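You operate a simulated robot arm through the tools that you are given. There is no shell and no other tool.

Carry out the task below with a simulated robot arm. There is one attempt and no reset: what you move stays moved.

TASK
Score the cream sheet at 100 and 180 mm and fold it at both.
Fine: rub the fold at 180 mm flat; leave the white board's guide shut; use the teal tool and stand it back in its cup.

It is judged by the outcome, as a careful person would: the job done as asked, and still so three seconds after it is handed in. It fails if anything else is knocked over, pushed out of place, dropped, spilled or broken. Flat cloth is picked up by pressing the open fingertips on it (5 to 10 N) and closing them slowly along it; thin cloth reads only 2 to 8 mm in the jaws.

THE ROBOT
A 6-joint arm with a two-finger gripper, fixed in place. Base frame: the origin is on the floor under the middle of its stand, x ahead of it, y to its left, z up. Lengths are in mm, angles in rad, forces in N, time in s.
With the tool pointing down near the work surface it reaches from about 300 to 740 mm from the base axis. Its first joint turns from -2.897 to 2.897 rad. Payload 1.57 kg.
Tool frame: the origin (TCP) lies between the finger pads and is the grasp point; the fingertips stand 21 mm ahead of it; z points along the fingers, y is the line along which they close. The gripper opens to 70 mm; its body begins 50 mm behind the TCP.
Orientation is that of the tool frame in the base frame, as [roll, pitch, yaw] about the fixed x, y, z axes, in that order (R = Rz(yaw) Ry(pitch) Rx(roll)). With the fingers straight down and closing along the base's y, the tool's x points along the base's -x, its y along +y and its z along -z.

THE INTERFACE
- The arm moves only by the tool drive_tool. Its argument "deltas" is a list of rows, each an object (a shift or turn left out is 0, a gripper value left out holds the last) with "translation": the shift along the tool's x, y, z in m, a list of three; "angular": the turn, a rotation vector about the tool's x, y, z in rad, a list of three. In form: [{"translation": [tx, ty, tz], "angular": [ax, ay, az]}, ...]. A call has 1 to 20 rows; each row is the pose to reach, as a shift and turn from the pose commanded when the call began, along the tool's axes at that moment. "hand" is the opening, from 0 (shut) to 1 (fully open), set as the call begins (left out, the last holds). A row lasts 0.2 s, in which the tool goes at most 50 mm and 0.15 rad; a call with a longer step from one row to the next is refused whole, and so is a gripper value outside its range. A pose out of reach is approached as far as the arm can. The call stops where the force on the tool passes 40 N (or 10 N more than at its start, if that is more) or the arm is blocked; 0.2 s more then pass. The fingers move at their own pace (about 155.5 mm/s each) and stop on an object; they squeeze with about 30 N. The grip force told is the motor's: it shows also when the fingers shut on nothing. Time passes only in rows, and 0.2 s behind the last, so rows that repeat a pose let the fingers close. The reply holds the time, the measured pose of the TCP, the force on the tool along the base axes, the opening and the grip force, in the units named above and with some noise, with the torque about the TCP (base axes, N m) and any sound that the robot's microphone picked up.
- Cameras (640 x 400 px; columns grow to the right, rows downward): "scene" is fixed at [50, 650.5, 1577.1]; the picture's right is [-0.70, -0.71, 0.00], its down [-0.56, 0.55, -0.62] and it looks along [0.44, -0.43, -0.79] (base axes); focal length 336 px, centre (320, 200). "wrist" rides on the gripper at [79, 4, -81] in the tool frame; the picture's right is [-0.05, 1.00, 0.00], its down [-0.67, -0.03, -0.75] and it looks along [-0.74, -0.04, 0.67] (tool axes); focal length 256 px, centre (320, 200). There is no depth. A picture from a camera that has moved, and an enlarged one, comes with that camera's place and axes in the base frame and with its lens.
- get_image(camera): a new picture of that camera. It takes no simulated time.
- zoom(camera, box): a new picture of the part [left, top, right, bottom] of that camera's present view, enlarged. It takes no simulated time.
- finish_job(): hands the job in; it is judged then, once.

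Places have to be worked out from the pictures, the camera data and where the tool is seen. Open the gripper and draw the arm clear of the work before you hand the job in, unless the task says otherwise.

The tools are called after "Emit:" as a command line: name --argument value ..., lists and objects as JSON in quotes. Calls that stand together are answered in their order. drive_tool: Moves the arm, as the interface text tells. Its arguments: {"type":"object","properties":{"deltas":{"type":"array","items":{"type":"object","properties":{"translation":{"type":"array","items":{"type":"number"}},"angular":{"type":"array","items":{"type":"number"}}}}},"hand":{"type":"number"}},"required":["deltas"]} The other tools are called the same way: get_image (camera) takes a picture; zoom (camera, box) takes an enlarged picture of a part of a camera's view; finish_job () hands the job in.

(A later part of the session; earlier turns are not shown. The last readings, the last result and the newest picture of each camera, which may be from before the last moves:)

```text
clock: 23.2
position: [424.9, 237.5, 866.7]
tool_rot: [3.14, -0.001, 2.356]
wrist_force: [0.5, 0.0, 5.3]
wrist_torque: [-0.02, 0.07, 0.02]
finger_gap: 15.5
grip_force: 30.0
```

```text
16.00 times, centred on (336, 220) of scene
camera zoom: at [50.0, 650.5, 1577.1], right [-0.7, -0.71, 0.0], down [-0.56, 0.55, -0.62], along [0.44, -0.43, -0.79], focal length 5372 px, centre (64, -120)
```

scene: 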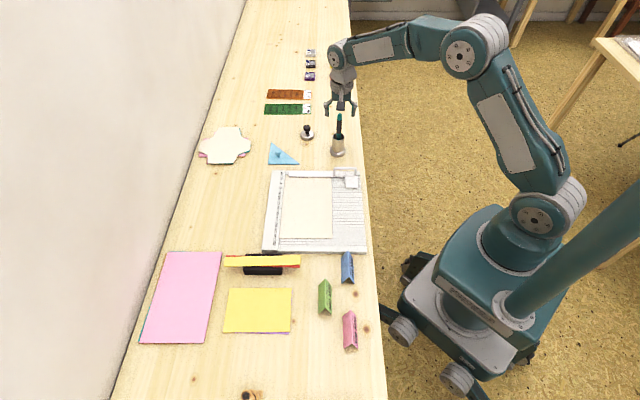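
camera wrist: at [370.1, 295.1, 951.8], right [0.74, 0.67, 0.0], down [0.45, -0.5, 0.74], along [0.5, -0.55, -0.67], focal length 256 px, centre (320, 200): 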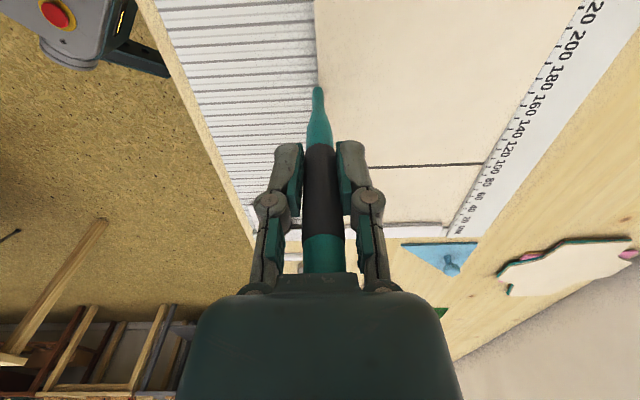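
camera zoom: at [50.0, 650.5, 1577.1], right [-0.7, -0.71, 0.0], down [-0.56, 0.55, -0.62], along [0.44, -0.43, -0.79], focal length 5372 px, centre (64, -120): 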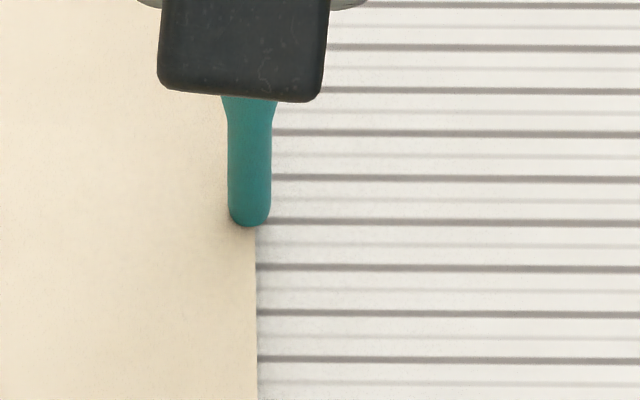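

On the 180 groove with 5 N; I press slightly more and drag 143 mm toward the ruler in one go.

Emit:
drive_tool --deltas '[{"translation": [-0.0001, 0.002, 0.0009]}, {"translation": [-0.0001, 0.0095, 0.0009]}, {"translation": [-0.0001, 0.017, 0.0009]}, {"translation": [-0.0001, 0.0245, 0.0009]}, {"translation": [-0.0001, 0.032, 0.0009]}, {"translation": [-0.0001, 0.0395, 0.0009]}, {"translation": [-0.0001, 0.047, 0.0009]}, {"translation": [-0.0001, 0.0545, 0.0009]}, {"translation": [-0.0001, 0.062, 0.0009]}, {"translation": [-0.0001, 0.0695, 0.0009]}, {"translation": [-0.0001, 0.077, 0.0009]}, {"translation": [-0.0001, 0.0845, 0.0009]}, {"translation": [-0.0001, 0.092, 0.0009]}, {"translation": [-0.0001, 0.0995, 0.0009]}, {"translation": [-0.0001, 0.107, 0.0009]}, {"translation": [-0.0001, 0.1145, 0.0009]}, {"translation": [-0.0001, 0.122, 0.0009]}, {"translation": [-0.0001, 0.1295, 0.0009]}, {"translation": [-0.0001, 0.137, 0.0009]}, {"translation": [-0.0001, 0.143, 0.0009]}]'

Emit:
zoom --camera "wrist" --box '[220, 30, 420, 155]'

Emit:
zoom --camera "scene" --box '[260, 164, 380, 264]'

```text
clock: 27.4
position: [524.4, 338.5, 866.0]
tool_rot: [3.141, 0.0, 2.355]
wrist_force: [-2.9, -5.4, 17.1]
wrist_torque: [-0.63, 0.22, -0.03]
finger_gap: 15.4
grip_force: 30.1
```

```text
3.20 times, centred on (320, 92) of wrist
camera zoom: at [471.6, 397.9, 946.4], right [0.74, 0.67, 0.0], down [0.45, -0.5, 0.75], along [0.5, -0.55, -0.67], focal length 819 px, centre (320, 544)
```

zoom: 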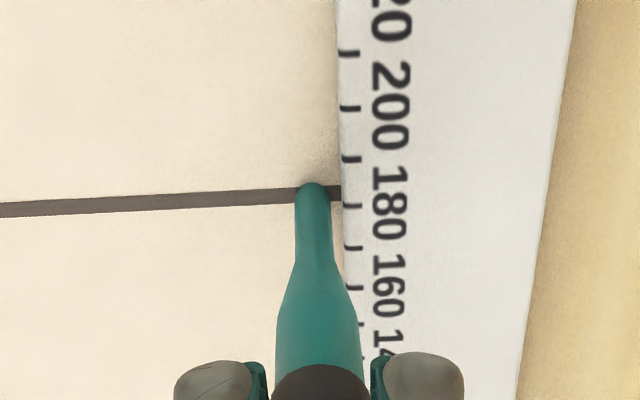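

```text
4.00 times, centred on (320, 214) of scene
camera zoom: at [50.0, 650.5, 1577.1], right [-0.7, -0.71, 0.0], down [-0.56, 0.55, -0.62], along [0.44, -0.43, -0.79], focal length 1343 px, centre (320, 144)
```

zoom: 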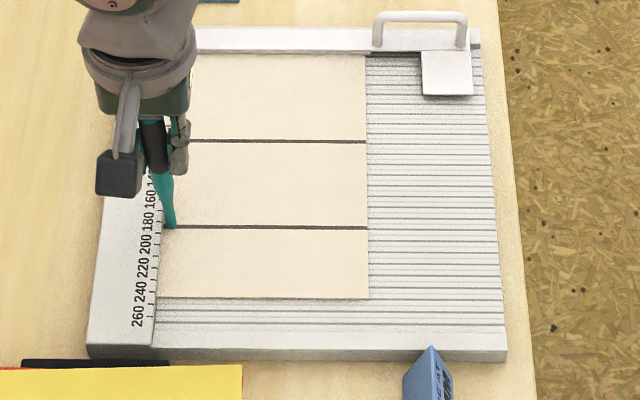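

Both score lines are complete on the 100 and 180 grooves. I lift off and back away along +u to look at the free end and see whether the flap has risen.

Emit:
drive_tool --deltas '[{"translation": [0, 0, -0.01]}, {"translation": [0, -0.005, -0.03]}, {"translation": [0.02, -0.04, -0.045]}, {"translation": [0.045, -0.075, -0.045]}, {"translation": [0.06, -0.075, -0.045]}, {"translation": [0.06, -0.075, -0.045]}]'

Emit:
get_image --camera "wrist"

Emit:
zoom --camera "scene" --box '[260, 164, 380, 264]'

```text
clock: 28.8
position: [428.4, 328.7, 909.4]
tool_rot: [-3.139, 0.001, 2.357]
wrist_force: [0.2, -0.2, -0.3]
wrist_torque: [0.0, 0.0, 0.02]
finger_gap: 15.4
grip_force: 30.0
```

```text
taken
camera wrist: at [375.7, 387.7, 990.8], right [0.74, 0.67, 0.0], down [0.45, -0.5, 0.74], along [0.5, -0.55, -0.67], focal length 256 px, centre (320, 200)
```

wrist: 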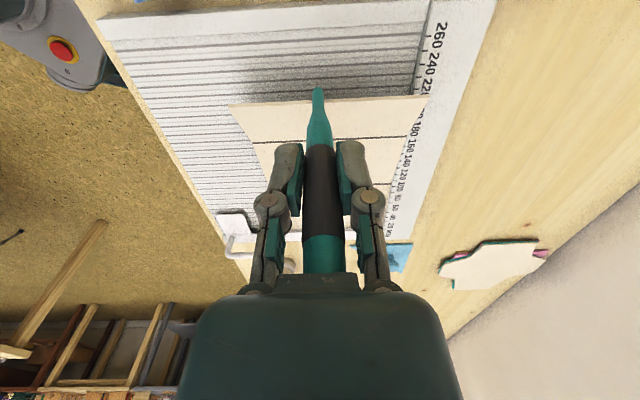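

```text
4.00 times, centred on (320, 214) of scene
camera zoom: at [50.0, 650.5, 1577.1], right [-0.7, -0.71, 0.0], down [-0.56, 0.55, -0.62], along [0.44, -0.43, -0.79], focal length 1343 px, centre (320, 144)
```

zoom: 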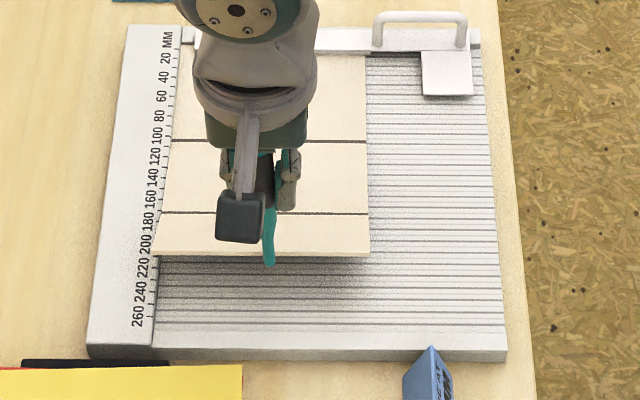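

Scoring made the sheet spring up: I judge crease 180 at z≈779 and the free end at about u≈232, z≈806, so the end can be gripped. I need free fingers for folding, so I first return the tool to its cup, moving high over to it.

Emit:
drive_tool --deltas '[{"translation": [0, 0, -0.035]}, {"translation": [0, 0, -0.07]}, {"translation": [-0.0406, -0.0106, -0.07]}, {"translation": [-0.0812, -0.0212, -0.07]}, {"translation": [-0.1218, -0.0317, -0.07]}, {"translation": [-0.1624, -0.0423, -0.07]}, {"translation": [-0.203, -0.0529, -0.07]}, {"translation": [-0.2436, -0.0635, -0.07]}, {"translation": [-0.2842, -0.074, -0.07]}, {"translation": [-0.3248, -0.0846, -0.07]}, {"translation": [-0.3654, -0.0952, -0.07]}, {"translation": [-0.3654, -0.0952, -0.07]}]'

Emit:
get_image --camera "wrist"

Emit:
zoom --camera "scene" --box '[240, 150, 390, 260]'

Emit:
zoom --camera "scene" --box '[300, 90, 370, 165]'

```text
clock: 31.4
position: [622.0, 2.7, 981.7]
tool_rot: [-3.14, -0.001, 2.357]
wrist_force: [-0.7, -0.2, -0.7]
wrist_torque: [0.01, 0.0, 0.01]
finger_gap: 15.4
grip_force: 29.5
```

```text
taken
camera wrist: at [568.9, 61.1, 1062.1], right [0.74, 0.67, 0.0], down [0.45, -0.5, 0.74], along [0.5, -0.55, -0.67], focal length 256 px, centre (320, 200)
```

wrist: 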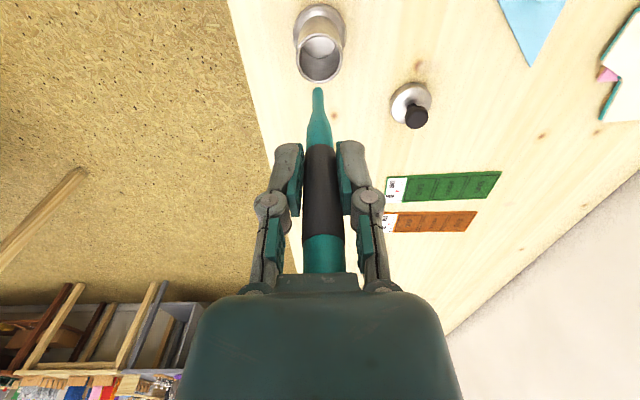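

```text
3.64 times, centred on (315, 205) of scene
camera zoom: at [50.0, 650.5, 1577.1], right [-0.7, -0.71, 0.0], down [-0.56, 0.55, -0.62], along [0.44, -0.43, -0.79], focal length 1221 px, centre (338, 182)
```

zoom: 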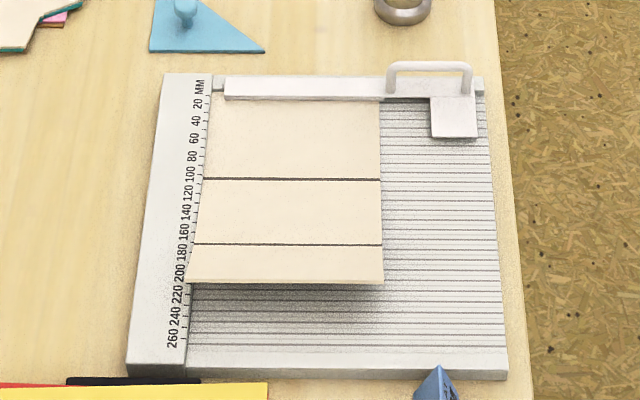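

```text
5.33 times, centred on (335, 128) of scene
camera zoom: at [50.0, 650.5, 1577.1], right [-0.7, -0.71, 0.0], down [-0.56, 0.55, -0.62], along [0.44, -0.43, -0.79], focal length 1791 px, centre (240, 587)
```

zoom: 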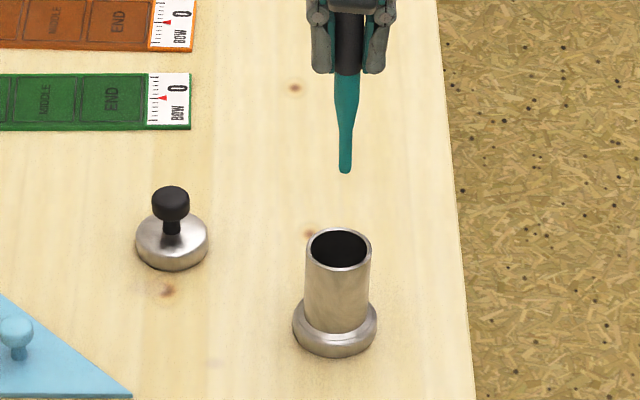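

I zoom on the tip and cup opening to align before lowering.

Emit:
zoom --camera "wrist" --box '[260, 0, 380, 120]'

```text
3.33 times, centred on (320, 60) of wrist
camera zoom: at [568.9, 61.1, 1062.1], right [0.74, 0.67, 0.0], down [0.45, -0.5, 0.74], along [0.5, -0.55, -0.67], focal length 853 px, centre (320, 667)
```

zoom: 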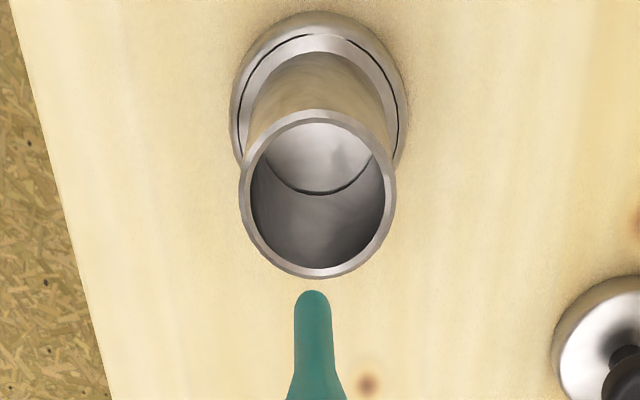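

The tip is within 2 mm of the cup's centre. I lower it into the cup, slowing at the end.

Emit:
drive_tool --deltas '[{"translation": [0.0015, 0.0005, 0.03]}, {"translation": [0.0015, 0.0005, 0.06]}, {"translation": [0.0015, 0.0005, 0.085]}, {"translation": [0.0015, 0.0005, 0.1]}, {"translation": [0.0015, 0.0005, 0.11]}, {"translation": [0.0015, 0.0005, 0.115]}, {"translation": [0.0015, 0.0005, 0.115]}]'

Emit:
get_image --camera "wrist"

Emit:
zoom --camera "scene" --box '[300, 90, 370, 165]'

```text
clock: 33.0
position: [620.5, 4.3, 865.3]
tool_rot: [-3.139, 0.0, 2.357]
wrist_force: [-0.3, -0.6, -0.5]
wrist_torque: [-0.01, 0.0, 0.0]
finger_gap: 15.6
grip_force: 30.3
```

```text
taken
camera wrist: at [566.7, 63.4, 945.9], right [0.74, 0.67, 0.0], down [0.45, -0.5, 0.74], along [0.5, -0.55, -0.67], focal length 256 px, centre (320, 200)
```

wrist: 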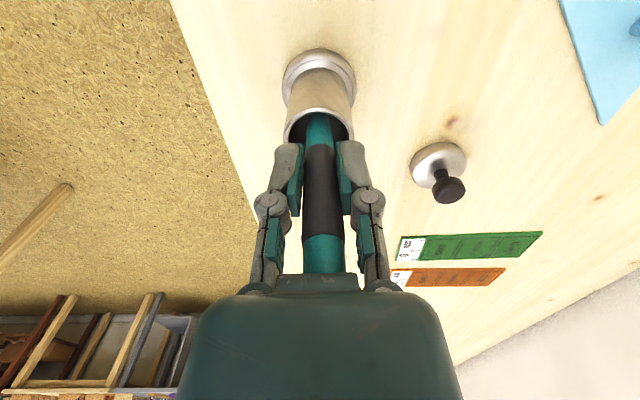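

```text
5.33 times, centred on (335, 128) of scene
camera zoom: at [50.0, 650.5, 1577.1], right [-0.7, -0.71, 0.0], down [-0.56, 0.55, -0.62], along [0.44, -0.43, -0.79], focal length 1791 px, centre (240, 587)
```

zoom: 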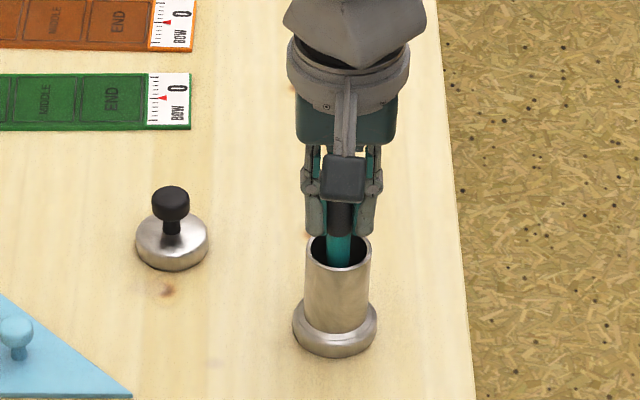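

No contact yet at z=865; I lower 1.5 mm more, then release there.

Emit:
drive_tool --deltas '[{"translation": [0, 0, 0.001]}, {"translation": [0, 0, 0.0015]}]'

Emit:
drive_tool --deltas '[{"translation": [0, 0, 0]}, {"translation": [0, 0, 0]}, {"translation": [0, 0, 0]}]' --hand 1

Emit:
get_image --camera "wrist"

```text
clock: 33.6
position: [619.0, 3.7, 864.8]
tool_rot: [-3.14, -0.001, 2.357]
wrist_force: [-0.4, 0.6, 0.1]
wrist_torque: [-0.02, 0.01, 0.02]
finger_gap: 15.4
grip_force: 29.8
```

```text
clock: 34.4
position: [621.0, 3.7, 862.6]
tool_rot: [-3.141, -0.001, 2.356]
wrist_force: [0.9, -0.1, 0.7]
wrist_torque: [-0.05, -0.02, 0.02]
finger_gap: 70.1
grip_force: 0.0
```

```text
taken
camera wrist: at [566.9, 63.4, 944.7], right [0.74, 0.67, 0.0], down [0.45, -0.5, 0.74], along [0.5, -0.55, -0.67], focal length 256 px, centre (320, 200)
```

wrist: 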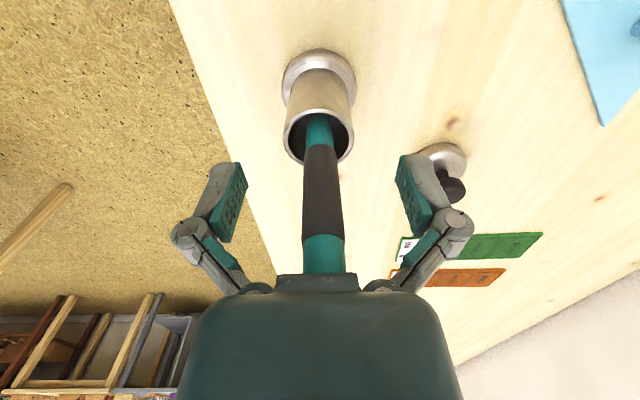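

The tool stands in the cup. I lift straight clear of it, then go above the flap (u≈206, v≈75) turned 90° so the fingers open along u and the camera looks toward the ruler.

Emit:
drive_tool --deltas '[{"translation": [0, 0, -0.04]}, {"translation": [0, 0, -0.08]}, {"translation": [0, 0, -0.12]}, {"translation": [0.0296, 0.0089, -0.12], "angular": [0, 0, -0.1428]}, {"translation": [0.0592, 0.0177, -0.12], "angular": [0, 0, -0.2856]}, {"translation": [0.0887, 0.0266, -0.12], "angular": [0, 0, -0.4284]}, {"translation": [0.1183, 0.0354, -0.12], "angular": [0, 0, -0.5712]}, {"translation": [0.1479, 0.0443, -0.12], "angular": [0, 0, -0.714]}, {"translation": [0.1775, 0.0531, -0.12], "angular": [0, 0, -0.8568]}, {"translation": [0.2071, 0.062, -0.12], "angular": [0, 0, -0.9996]}, {"translation": [0.2366, 0.0708, -0.115], "angular": [0, 0, -1.1424]}, {"translation": [0.2662, 0.0797, -0.11], "angular": [0, 0, -1.2852]}, {"translation": [0.2958, 0.0885, -0.1], "angular": [0, 0, -1.428]}, {"translation": [0.3254, 0.0974, -0.087], "angular": [0, 0, -1.5708]}, {"translation": [0.3254, 0.0974, -0.087], "angular": [0, 0, -1.5708]}]'

Emit:
get_image --camera "wrist"

Emit:
get_image --camera "scene"

```text
clock: 37.6
position: [458.8, 301.6, 950.3]
tool_rot: [3.14, -0.002, -2.355]
wrist_force: [-0.1, -0.4, 0.3]
wrist_torque: [0.01, 0.01, -0.01]
finger_gap: 69.8
grip_force: 0.2
```

```text
taken
camera wrist: at [400.4, 249.8, 1031.8], right [-0.67, 0.74, 0.0], down [0.5, 0.45, 0.74], along [0.55, 0.5, -0.67], focal length 256 px, centre (320, 200)
```

wrist: 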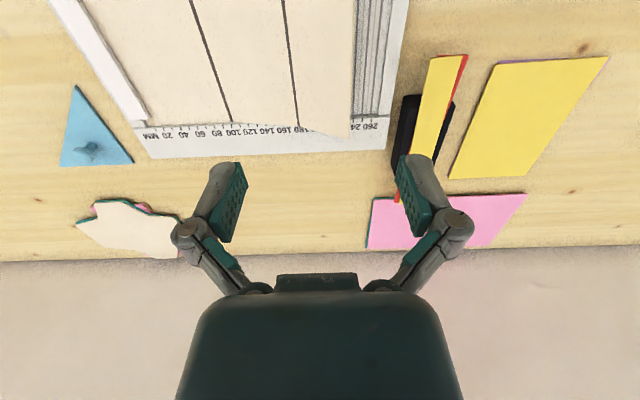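

```text
taken
```

scene: 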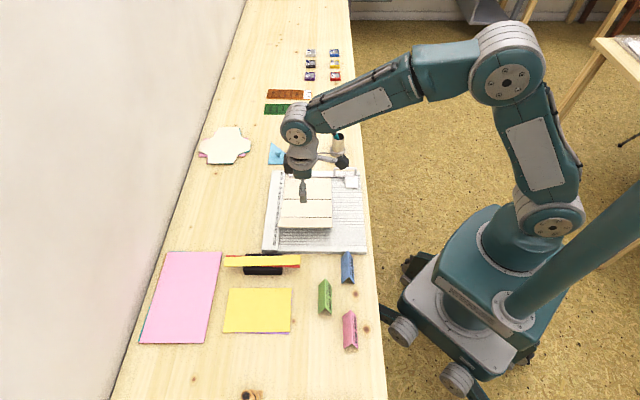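

The view confirms crease 180 at about (u 177, z 780) and the free end at (u 233, z 805). I lower the open gripper so one finger comes just beyond the end and the other just above the crease, stopping partway to check.

Emit:
drive_tool --deltas '[{"translation": [0, 0.002, 0.04]}, {"translation": [0, 0.002, 0.08]}, {"translation": [0, 0.002, 0.11]}, {"translation": [0, 0.002, 0.11]}]' --hand 1

Emit:
get_image --camera "wrist"

Emit:
zoom --camera "scene" --box '[260, 174, 360, 254]'

```text
clock: 38.6
position: [457.6, 303.5, 840.3]
tool_rot: [-3.14, -0.001, -2.357]
wrist_force: [-0.8, -1.0, 0.9]
wrist_torque: [-0.02, -0.01, -0.03]
finger_gap: 69.8
grip_force: 0.0
```

```text
taken
camera wrist: at [398.5, 250.8, 921.4], right [-0.67, 0.74, 0.0], down [0.5, 0.45, 0.74], along [0.55, 0.5, -0.67], focal length 256 px, centre (320, 200)
```

wrist: 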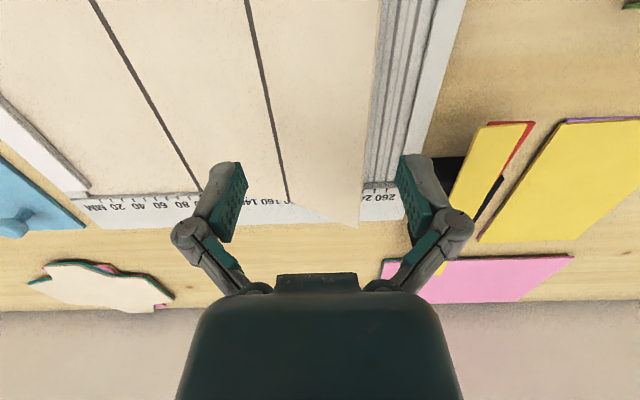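

```text
5.00 times, centred on (310, 214) of scene
camera zoom: at [50.0, 650.5, 1577.1], right [-0.7, -0.71, 0.0], down [-0.56, 0.55, -0.62], along [0.44, -0.43, -0.79], focal length 1679 px, centre (370, 130)
```

zoom: 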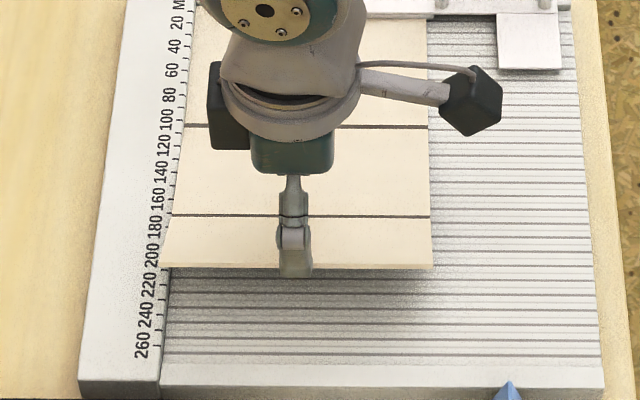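

Clearance looks right: the end lies about 9 mm inside the outer finger. I lower the last 34 mm so the fingertips reach z≈785.

Emit:
drive_tool --deltas '[{"translation": [0, 0.001, 0.015]}, {"translation": [0, 0.001, 0.026]}, {"translation": [0, 0.001, 0.034]}, {"translation": [0, 0.001, 0.034]}]'

Emit:
get_image --camera "wrist"

Emit:
zoom --camera "scene" --box '[260, 174, 360, 254]'

```text
clock: 39.6
position: [456.9, 304.2, 807.2]
tool_rot: [3.14, -0.001, -2.356]
wrist_force: [-0.1, 0.2, -0.4]
wrist_torque: [-0.04, -0.02, 0.0]
finger_gap: 69.9
grip_force: 0.0
```

```text
taken
camera wrist: at [397.7, 251.9, 887.4], right [-0.67, 0.74, 0.0], down [0.5, 0.45, 0.74], along [0.55, 0.5, -0.67], focal length 256 px, centre (320, 200)
```

wrist: 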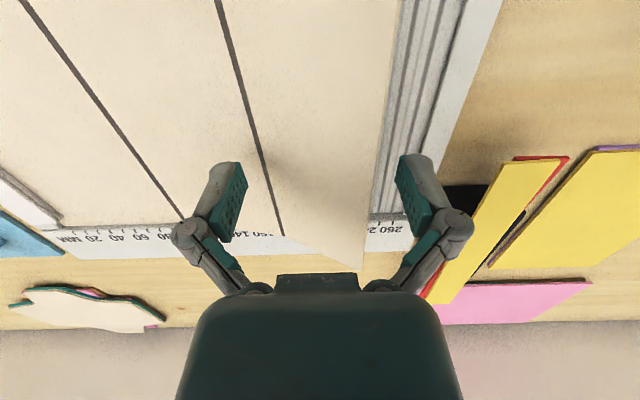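

```text
5.00 times, centred on (310, 214) of scene
camera zoom: at [50.0, 650.5, 1577.1], right [-0.7, -0.71, 0.0], down [-0.56, 0.55, -0.62], along [0.44, -0.43, -0.79], focal length 1679 px, centre (370, 130)
```

zoom: 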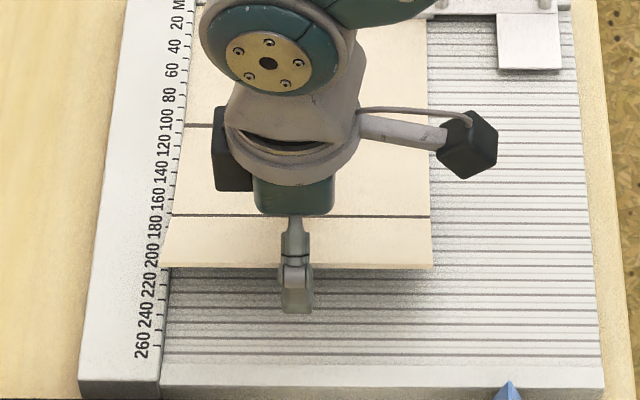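

The outer finger is past the end and the flap's end is between the fingers. I shift 14 mm toward the guide so the outer finger meets the flap's end.

Emit:
drive_tool --deltas '[{"translation": [0, -0.005, 0]}, {"translation": [0, -0.01, 0]}, {"translation": [0, -0.014, 0]}, {"translation": [0, -0.014, 0]}]'

Emit:
drive_tool --deltas '[{"translation": [0, -0.003, 0]}, {"translation": [0, -0.006, 0]}, {"translation": [0, -0.006, 0]}]' --hand 0.6

Emit:
get_image --camera "wrist"

Emit:
zoom --camera "scene" --box '[260, 174, 360, 254]'

```text
clock: 40.6
position: [466.8, 294.1, 806.9]
tool_rot: [3.14, -0.001, -2.356]
wrist_force: [0.2, 0.0, -0.4]
wrist_torque: [0.01, 0.02, -0.03]
finger_gap: 69.8
grip_force: 0.1
```

```text
clock: 41.4
position: [470.3, 290.4, 806.3]
tool_rot: [3.141, 0.0, -2.358]
wrist_force: [0.4, 0.8, 0.8]
wrist_torque: [0.0, -0.01, 0.02]
finger_gap: 42.1
grip_force: 0.3
```

```text
taken
camera wrist: at [411.9, 237.6, 887.6], right [-0.67, 0.74, 0.0], down [0.5, 0.45, 0.74], along [0.55, 0.5, -0.67], focal length 256 px, centre (320, 200)
```

wrist: 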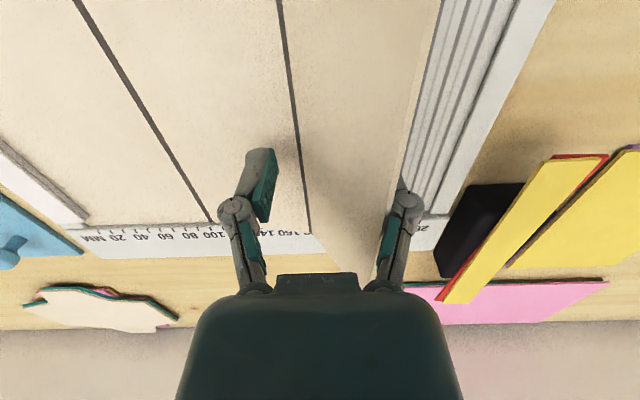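

```text
5.00 times, centred on (310, 214) of scene
camera zoom: at [50.0, 650.5, 1577.1], right [-0.7, -0.71, 0.0], down [-0.56, 0.55, -0.62], along [0.44, -0.43, -0.79], focal length 1679 px, centre (370, 130)
```

zoom: 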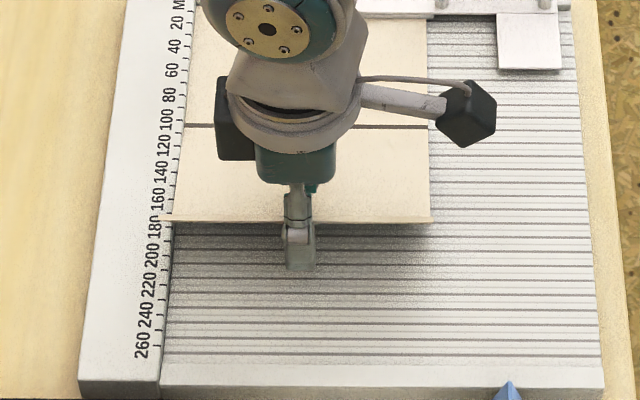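

The flap is rotating up between the fingers with the inner finger just left of the crease. I continue closing and shifting.

Emit:
drive_tool --deltas '[{"translation": [0, -0.003, 0]}, {"translation": [0, -0.006, 0]}, {"translation": [0, -0.006, 0]}]' --hand 0.35

Emit:
get_image --camera "wrist"

Emit:
zoom --camera "scene" --box '[260, 174, 360, 254]'

```text
clock: 42.2
position: [475.9, 286.7, 805.9]
tool_rot: [3.141, -0.002, -2.357]
wrist_force: [1.0, 0.3, -0.2]
wrist_torque: [0.01, 0.03, 0.01]
finger_gap: 24.7
grip_force: 0.0
```

```text
taken
camera wrist: at [416.3, 233.7, 887.6], right [-0.67, 0.74, 0.0], down [0.5, 0.45, 0.74], along [0.55, 0.5, -0.67], focal length 256 px, centre (320, 200)
```

wrist: 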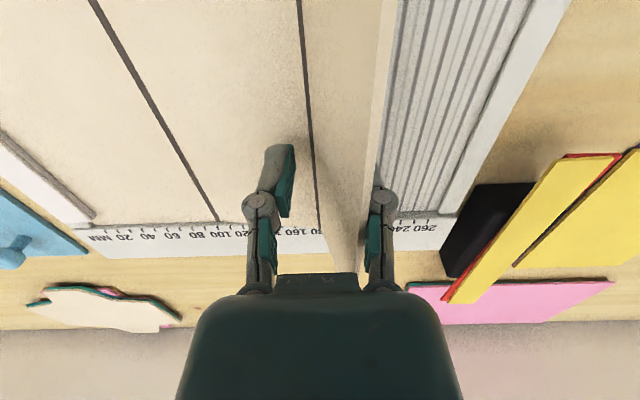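

```text
5.00 times, centred on (310, 214) of scene
camera zoom: at [50.0, 650.5, 1577.1], right [-0.7, -0.71, 0.0], down [-0.56, 0.55, -0.62], along [0.44, -0.43, -0.79], focal length 1679 px, centre (370, 130)
```

zoom: 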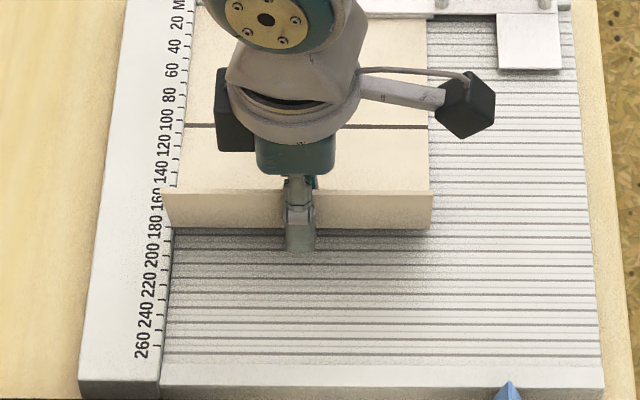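

The flap stands at roughly 75°. I keep pushing toward the guide with the gap held, then open a bit so the flap can lean past vertical.

Emit:
drive_tool --deltas '[{"translation": [0, -0.004, 0]}, {"translation": [0, -0.008, 0]}, {"translation": [0, -0.01, 0]}, {"translation": [0, -0.01, 0]}]'

Emit:
drive_tool --deltas '[{"translation": [0, -0.004, 0]}, {"translation": [0, -0.008, 0]}, {"translation": [0, -0.01, 0]}, {"translation": [0, -0.01, 0]}]' --hand 0.5

Emit:
get_image --camera "wrist"

Emit:
zoom --camera "scene" --box '[260, 174, 360, 254]'

```text
clock: 43.2
position: [482.8, 279.4, 806.9]
tool_rot: [3.141, -0.001, -2.356]
wrist_force: [-0.4, 0.1, 1.1]
wrist_torque: [0.02, -0.03, 0.0]
finger_gap: 24.7
grip_force: 0.0
```

```text
clock: 44.2
position: [488.9, 271.9, 807.2]
tool_rot: [-3.141, -0.002, -2.356]
wrist_force: [-0.1, 0.6, 0.0]
wrist_torque: [0.0, 0.02, 0.02]
finger_gap: 35.1
grip_force: 0.0
```

```text
taken
camera wrist: at [430.3, 219.6, 887.6], right [-0.67, 0.74, 0.0], down [0.5, 0.45, 0.74], along [0.55, 0.5, -0.67], focal length 256 px, centre (320, 200)
```

wrist: 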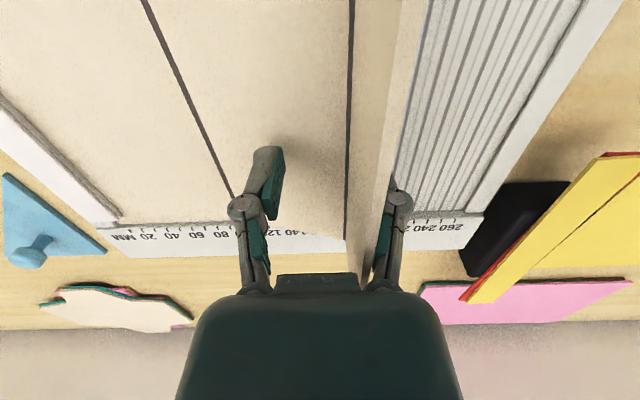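

```text
5.00 times, centred on (310, 214) of scene
camera zoom: at [50.0, 650.5, 1577.1], right [-0.7, -0.71, 0.0], down [-0.56, 0.55, -0.62], along [0.44, -0.43, -0.79], focal length 1679 px, centre (370, 130)
```

zoom: 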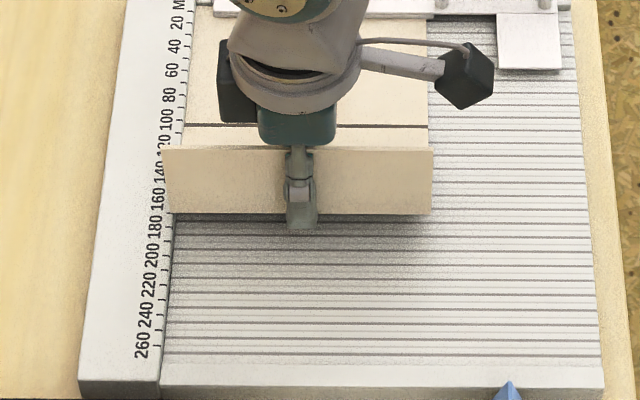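

The flap is now vertical (crease at u≈178, z≈780; end at u≈176, z≈840). I keep pushing: 8 mm more with this gap, then open wider while moving on so the end clears the inner finger.

Emit:
drive_tool --deltas '[{"translation": [0, -0.004, 0]}, {"translation": [0, -0.008, 0]}, {"translation": [0, -0.01, 0]}, {"translation": [0, -0.01, 0]}]'

Emit:
get_image --camera "wrist"

Emit:
zoom --camera "scene" --box '[260, 174, 360, 254]'

```text
clock: 45.2
position: [497.9, 264.0, 806.2]
tool_rot: [-3.141, -0.001, -2.358]
wrist_force: [0.2, 0.0, 0.8]
wrist_torque: [-0.02, -0.03, 0.0]
finger_gap: 38.7
grip_force: 2.4
```

```text
taken
camera wrist: at [438.1, 210.9, 887.4], right [-0.67, 0.74, 0.0], down [0.5, 0.45, 0.74], along [0.55, 0.5, -0.67], focal length 256 px, centre (320, 200)
```

wrist: 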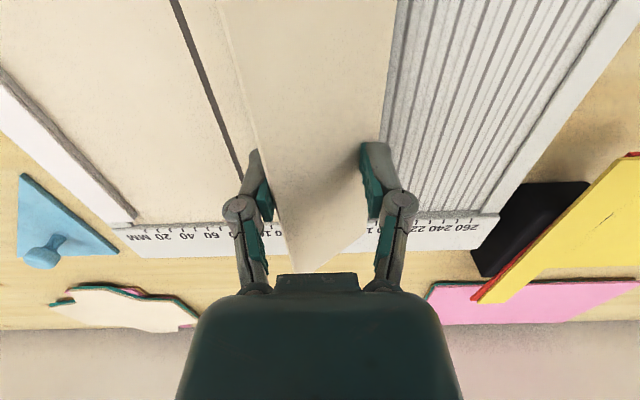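

```text
5.00 times, centred on (310, 214) of scene
camera zoom: at [50.0, 650.5, 1577.1], right [-0.7, -0.71, 0.0], down [-0.56, 0.55, -0.62], along [0.44, -0.43, -0.79], focal length 1679 px, centre (370, 130)
```

zoom: 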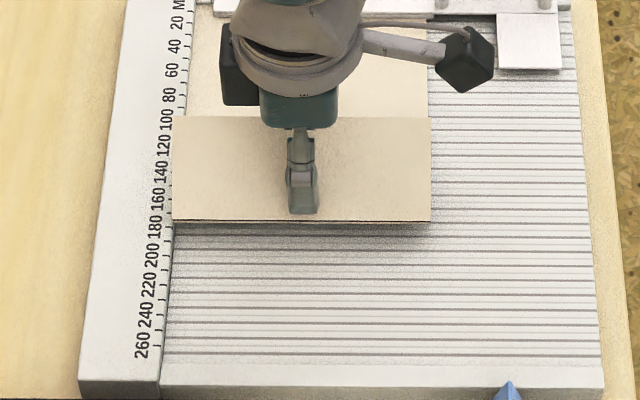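

The flap now leans past vertical, wedged lightly between the fingers. I open stepwise while moving on toward the guide so the outer finger keeps it leaning over.

Emit:
drive_tool --deltas '[{"translation": [0, -0.006, 0]}, {"translation": [0, -0.006, 0]}]' --hand 0.7

Emit:
drive_tool --deltas '[{"translation": [0, -0.008, 0]}, {"translation": [0, -0.008, 0]}]' --hand 0.95

Emit:
get_image --camera "wrist"

Emit:
zoom --camera "scene" --box '[260, 174, 360, 254]'

```text
clock: 45.8
position: [500.7, 260.9, 805.7]
tool_rot: [-3.141, -0.001, -2.355]
wrist_force: [0.9, 0.8, -0.7]
wrist_torque: [-0.01, 0.01, -0.01]
finger_gap: 49.1
grip_force: 0.2
```

```text
clock: 46.4
position: [506.6, 256.7, 807.1]
tool_rot: [-3.141, -0.002, -2.355]
wrist_force: [-0.1, 0.4, -0.3]
wrist_torque: [-0.01, -0.02, 0.01]
finger_gap: 66.6
grip_force: 0.4
```

```text
taken
camera wrist: at [447.3, 202.3, 887.6], right [-0.67, 0.74, 0.0], down [0.5, 0.45, 0.74], along [0.55, 0.5, -0.67], focal length 256 px, centre (320, 200)
```

wrist: 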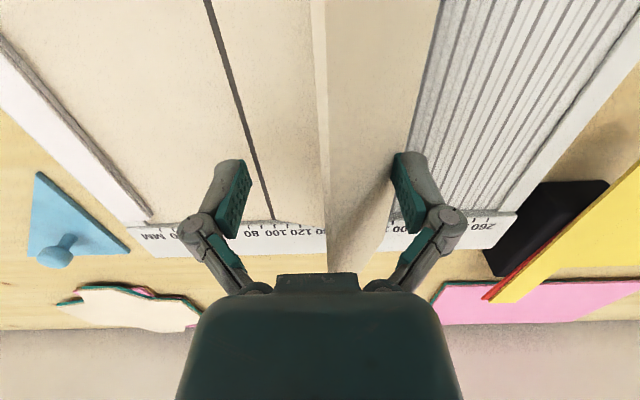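

```text
5.00 times, centred on (310, 214) of scene
camera zoom: at [50.0, 650.5, 1577.1], right [-0.7, -0.71, 0.0], down [-0.56, 0.55, -0.62], along [0.44, -0.43, -0.79], focal length 1679 px, centre (370, 130)
```

zoom: 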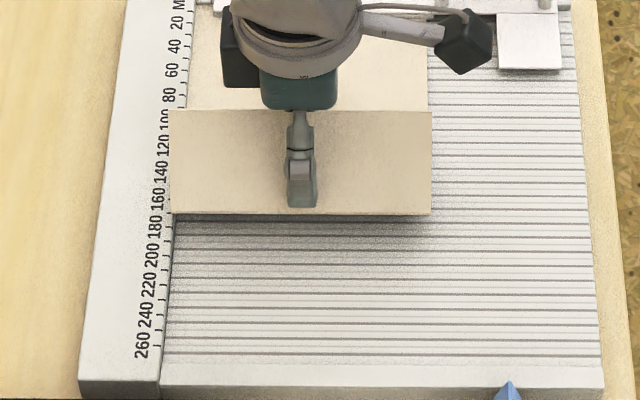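

The flap leans at about 130° with its end at u≈139, z≈828, and the outer finger's tip is over it. I push it down: 12 mm toward the guide and 12 mm down.

Emit:
drive_tool --deltas '[{"translation": [0, -0.004, 0.001]}, {"translation": [0, -0.008, 0.003]}, {"translation": [0, -0.012, 0.006]}, {"translation": [0, -0.012, 0.009]}, {"translation": [0, -0.012, 0.012]}, {"translation": [0, -0.012, 0.012]}]'

Emit:
get_image --camera "wrist"

Emit:
zoom --camera "scene" --box '[260, 174, 360, 254]'

```text
clock: 47.8
position: [515.0, 246.5, 794.8]
tool_rot: [3.14, -0.002, -2.356]
wrist_force: [-1.0, 1.3, -0.3]
wrist_torque: [0.02, 0.02, -0.05]
finger_gap: 66.9
grip_force: 0.5
```

```text
taken
camera wrist: at [455.5, 194.1, 875.6], right [-0.67, 0.74, 0.0], down [0.5, 0.45, 0.74], along [0.55, 0.5, -0.67], focal length 256 px, centre (320, 200)
```

wrist: 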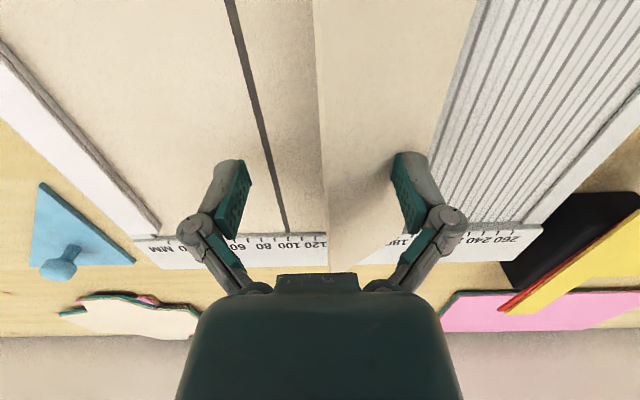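

```text
5.00 times, centred on (310, 214) of scene
camera zoom: at [50.0, 650.5, 1577.1], right [-0.7, -0.71, 0.0], down [-0.56, 0.55, -0.62], along [0.44, -0.43, -0.79], focal length 1679 px, centre (370, 130)
```

zoom: 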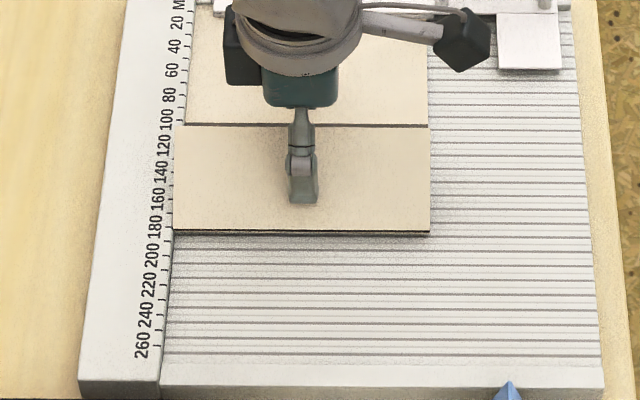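

The flap is now folded to roughly 160°, with the crease down near the bed. I lower further in small steps until I feel contact.

Emit:
drive_tool --deltas '[{"translation": [0, 0, 0.003]}, {"translation": [0, 0, 0.005]}, {"translation": [0, 0, 0.006]}, {"translation": [0, 0, 0.006]}]'

Emit:
zoom --camera "scene" --box '[260, 174, 360, 254]'

Emit:
get_image --camera "wrist"

```text
clock: 48.8
position: [514.2, 246.0, 788.7]
tool_rot: [-3.14, -0.003, -2.356]
wrist_force: [0.2, 0.3, 0.6]
wrist_torque: [0.01, 0.04, 0.03]
finger_gap: 66.8
grip_force: 0.3
```

```text
5.00 times, centred on (310, 214) of scene
camera zoom: at [50.0, 650.5, 1577.1], right [-0.7, -0.71, 0.0], down [-0.56, 0.55, -0.62], along [0.44, -0.43, -0.79], focal length 1679 px, centre (370, 130)
```

zoom: 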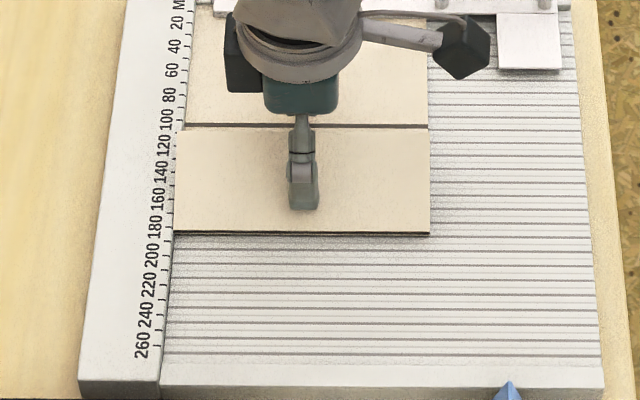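

```text
taken
camera wrist: at [455.5, 194.0, 869.4], right [-0.67, 0.74, 0.0], down [0.5, 0.45, 0.74], along [0.55, 0.5, -0.67], focal length 256 px, centre (320, 200)
```

wrist: 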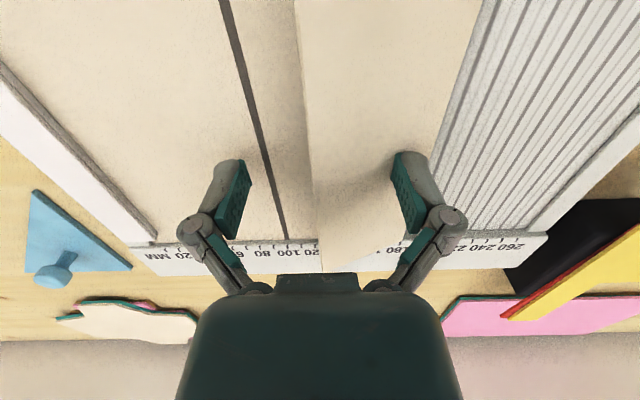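

Nearly flat and still no load. I press a little further, up to 3 mm, to flatten the flap near the crease.

Emit:
drive_tool --deltas '[{"translation": [0, 0, 0.001]}, {"translation": [0, 0, 0.002]}, {"translation": [0, 0, 0.003]}, {"translation": [0, 0, 0.003]}]'

Emit:
zoom --camera "scene" --box '[260, 174, 360, 254]'

```text
clock: 49.8
position: [513.9, 247.0, 785.4]
tool_rot: [-3.14, -0.002, -2.357]
wrist_force: [-0.2, 0.5, 0.3]
wrist_torque: [-0.01, 0.01, 0.05]
finger_gap: 67.0
grip_force: 0.5
```

```text
5.00 times, centred on (310, 214) of scene
camera zoom: at [50.0, 650.5, 1577.1], right [-0.7, -0.71, 0.0], down [-0.56, 0.55, -0.62], along [0.44, -0.43, -0.79], focal length 1679 px, centre (370, 130)
```

zoom: 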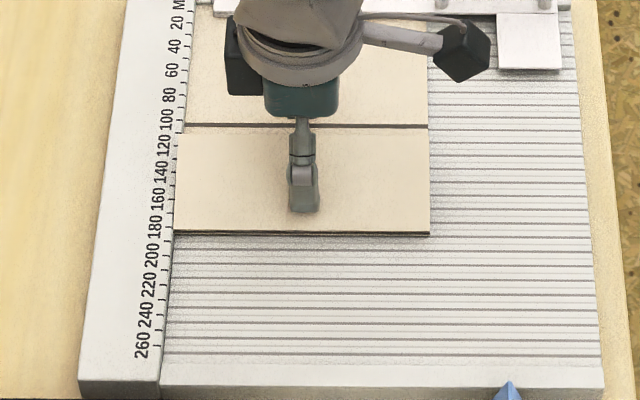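

Still almost no load at z=785.4, so the bed is a bit lower than assumed. I continue down in small steps.

Emit:
drive_tool --deltas '[{"translation": [0, 0, 0.001]}, {"translation": [0, 0, 0.002]}, {"translation": [0, 0, 0.002]}]'

Emit:
zoom --camera "scene" --box '[260, 174, 360, 254]'

```text
clock: 50.6
position: [515.2, 248.0, 783.7]
tool_rot: [-3.141, -0.002, -2.357]
wrist_force: [0.6, 0.3, 1.3]
wrist_torque: [0.06, 0.05, 0.02]
finger_gap: 66.8
grip_force: 0.4
```

```text
5.00 times, centred on (310, 214) of scene
camera zoom: at [50.0, 650.5, 1577.1], right [-0.7, -0.71, 0.0], down [-0.56, 0.55, -0.62], along [0.44, -0.43, -0.79], focal length 1679 px, centre (370, 130)
```

zoom: 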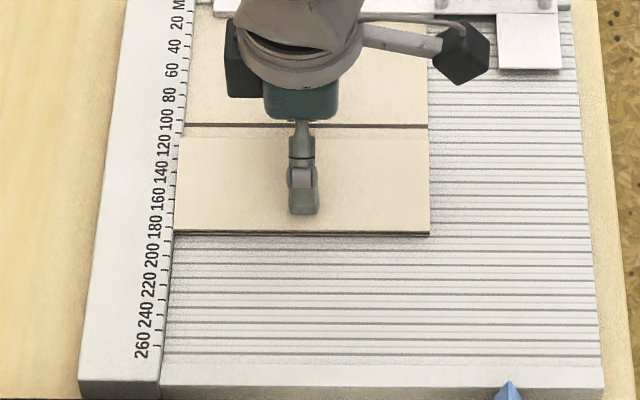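

The flap's end is still about 10 mm up. I slide the pressing finger 25 mm toward the flap's end at this height to bring it down.

Emit:
drive_tool --deltas '[{"translation": [0, -0.005, 0]}, {"translation": [0, -0.01, 0]}, {"translation": [0, -0.015, 0]}, {"translation": [0, -0.02, 0]}, {"translation": [0, -0.025, 0]}, {"translation": [0, -0.025, 0.001]}, {"translation": [0, -0.025, 0.002]}, {"translation": [0, -0.025, 0.002]}]'

Emit:
zoom --camera "scene" --box '[260, 174, 360, 254]'

Emit:
get_image --camera "wrist"

```text
clock: 52.4
position: [532.6, 229.9, 781.2]
tool_rot: [3.141, -0.001, -2.358]
wrist_force: [-0.4, 0.1, 0.9]
wrist_torque: [0.0, 0.04, 0.0]
finger_gap: 66.7
grip_force: 0.4
```

```text
5.00 times, centred on (310, 214) of scene
camera zoom: at [50.0, 650.5, 1577.1], right [-0.7, -0.71, 0.0], down [-0.56, 0.55, -0.62], along [0.44, -0.43, -0.79], focal length 1679 px, centre (370, 130)
```

zoom: 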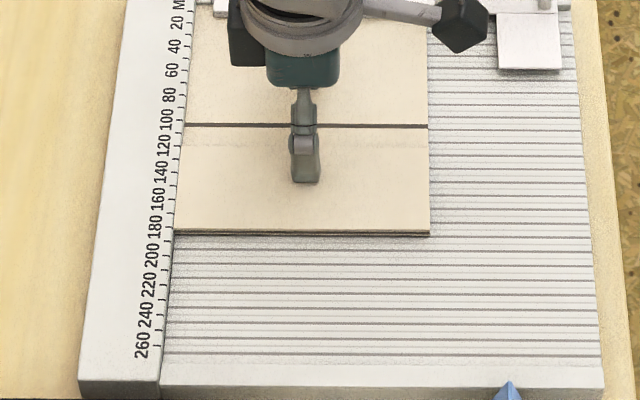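

```text
taken
camera wrist: at [473.3, 176.2, 862.6], right [-0.67, 0.74, 0.0], down [0.5, 0.45, 0.74], along [0.55, 0.5, -0.67], focal length 256 px, centre (320, 200)
```

wrist: 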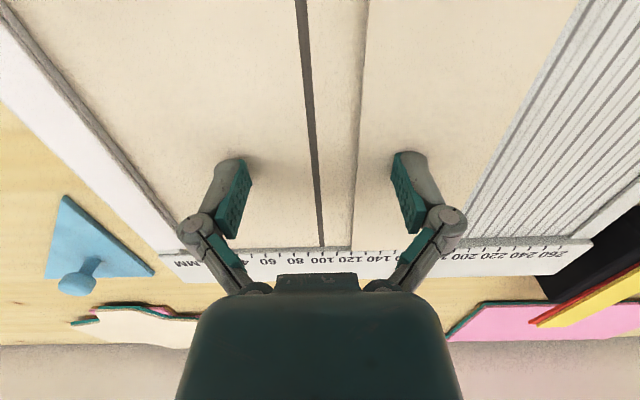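

The flap is almost flat under the finger. I press down further until there is real load.

Emit:
drive_tool --deltas '[{"translation": [0, 0, 0.001]}, {"translation": [0, 0, 0.002]}, {"translation": [0, 0, 0.003]}, {"translation": [0, 0, 0.003]}]'

Emit:
zoom --camera "scene" --box '[260, 174, 360, 254]'

```text
clock: 53.4
position: [532.0, 230.4, 779.1]
tool_rot: [3.141, 0.0, -2.357]
wrist_force: [0.0, 0.2, 2.4]
wrist_torque: [0.06, 0.05, 0.01]
finger_gap: 68.4
grip_force: 1.2
```

```text
5.00 times, centred on (310, 214) of scene
camera zoom: at [50.0, 650.5, 1577.1], right [-0.7, -0.71, 0.0], down [-0.56, 0.55, -0.62], along [0.44, -0.43, -0.79], focal length 1679 px, centre (370, 130)
```

zoom: 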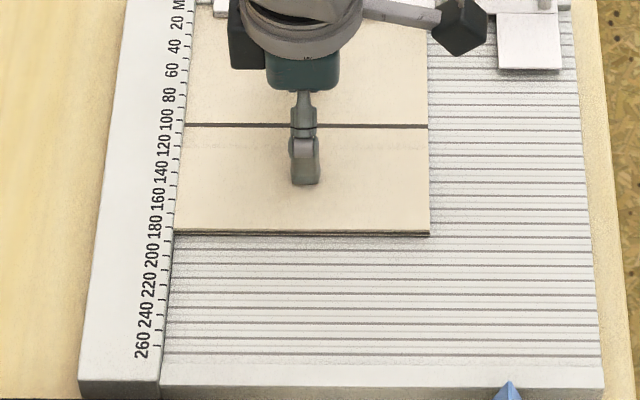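

Load is just starting (2.4 N) with the flap practically flat. I press 2 mm more, then lift off to see how far it springs back.

Emit:
drive_tool --deltas '[{"translation": [0, 0, 0.001]}, {"translation": [0, 0, 0.002]}, {"translation": [0, 0, 0.002]}]'

Emit:
drive_tool --deltas '[{"translation": [0, 0, -0.01]}, {"translation": [0, 0, -0.04]}, {"translation": [0, 0, -0.08]}, {"translation": [0, 0, -0.12]}, {"translation": [0, 0, -0.12]}]'

Emit:
zoom --camera "scene" --box '[260, 174, 360, 254]'

Emit:
get_image --camera "wrist"

```text
clock: 54.2
position: [531.9, 228.1, 777.1]
tool_rot: [3.141, 0.001, -2.357]
wrist_force: [-0.1, 0.5, 5.3]
wrist_torque: [0.17, 0.18, -0.03]
finger_gap: 70.6
grip_force: 2.7
```

```text
clock: 55.4
position: [532.9, 229.2, 897.5]
tool_rot: [-3.141, -0.002, -2.357]
wrist_force: [0.5, 0.4, -0.2]
wrist_torque: [-0.01, 0.0, 0.01]
finger_gap: 66.5
grip_force: 0.0
```

```text
5.00 times, centred on (310, 214) of scene
camera zoom: at [50.0, 650.5, 1577.1], right [-0.7, -0.71, 0.0], down [-0.56, 0.55, -0.62], along [0.44, -0.43, -0.79], focal length 1679 px, centre (370, 130)
```

zoom: 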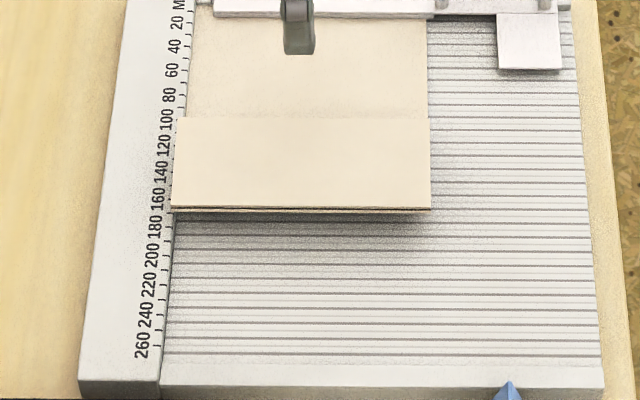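

```text
taken
camera wrist: at [473.1, 176.4, 978.3], right [-0.67, 0.74, 0.0], down [0.5, 0.45, 0.74], along [0.55, 0.5, -0.67], focal length 256 px, centre (320, 200)
```

wrist: 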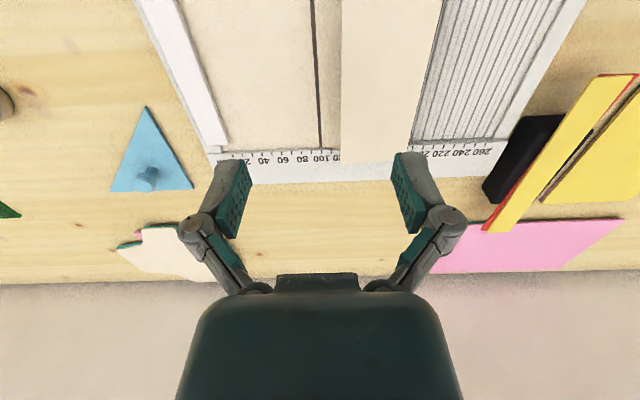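

The fold at 180 holds: the flap stays folded over, with only the 100 score lifting the doubled panel a little. Now I go back for the tool to rub this fold, raising and turning to the earlier viewing pose by the cup.

Emit:
drive_tool --deltas '[{"translation": [0.009, -0.0144, -0.03], "angular": [0, 0, 0.1428]}, {"translation": [0.0181, -0.0287, -0.06], "angular": [0, 0, 0.2856]}, {"translation": [0.0272, -0.0431, -0.08], "angular": [0, 0, 0.4284]}, {"translation": [0.0362, -0.0575, -0.1045], "angular": [0, 0, 0.5712]}, {"translation": [0.0453, -0.0718, -0.1045], "angular": [0, 0, 0.714]}, {"translation": [0.0543, -0.0862, -0.1045], "angular": [0, 0, 0.8568]}, {"translation": [0.0634, -0.1005, -0.1045], "angular": [0, 0, 0.9996]}, {"translation": [0.0724, -0.1149, -0.1045], "angular": [0, 0, 1.1424]}, {"translation": [0.0815, -0.1293, -0.1045], "angular": [0, 0, 1.2852]}, {"translation": [0.0905, -0.1436, -0.1045], "angular": [0, 0, 1.428]}, {"translation": [0.0996, -0.158, -0.1045], "angular": [0, 0, 1.5708]}, {"translation": [0.0996, -0.158, -0.1045], "angular": [0, 0, 1.5708]}]' --hand 1

Emit:
zoom --camera "wrist" --box '[240, 50, 400, 190]'

Emit:
zoom --camera "scene" --box '[260, 174, 360, 254]'

```text
clock: 58.0
position: [574.2, 46.6, 1001.2]
tool_rot: [-3.141, -0.001, 2.355]
wrist_force: [1.3, -0.2, 0.0]
wrist_torque: [0.0, 0.02, -0.01]
finger_gap: 70.0
grip_force: 0.2
```

```text
2.86 times, centred on (320, 120) of wrist
camera zoom: at [520.7, 106.8, 1082.5], right [0.74, 0.67, 0.0], down [0.45, -0.5, 0.74], along [0.5, -0.56, -0.67], focal length 731 px, centre (320, 429)
```

zoom: 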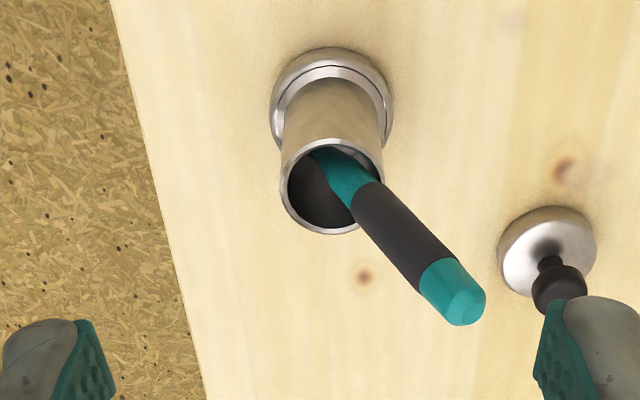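

```text
5.00 times, centred on (310, 214) of scene
camera zoom: at [50.0, 650.5, 1577.1], right [-0.7, -0.71, 0.0], down [-0.56, 0.55, -0.62], along [0.44, -0.43, -0.79], focal length 1679 px, centre (370, 130)
```

zoom: 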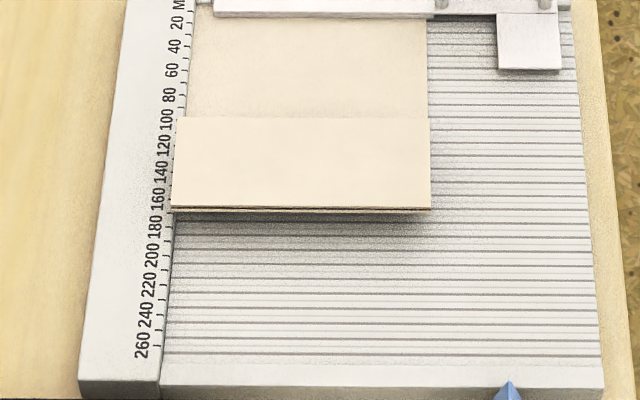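

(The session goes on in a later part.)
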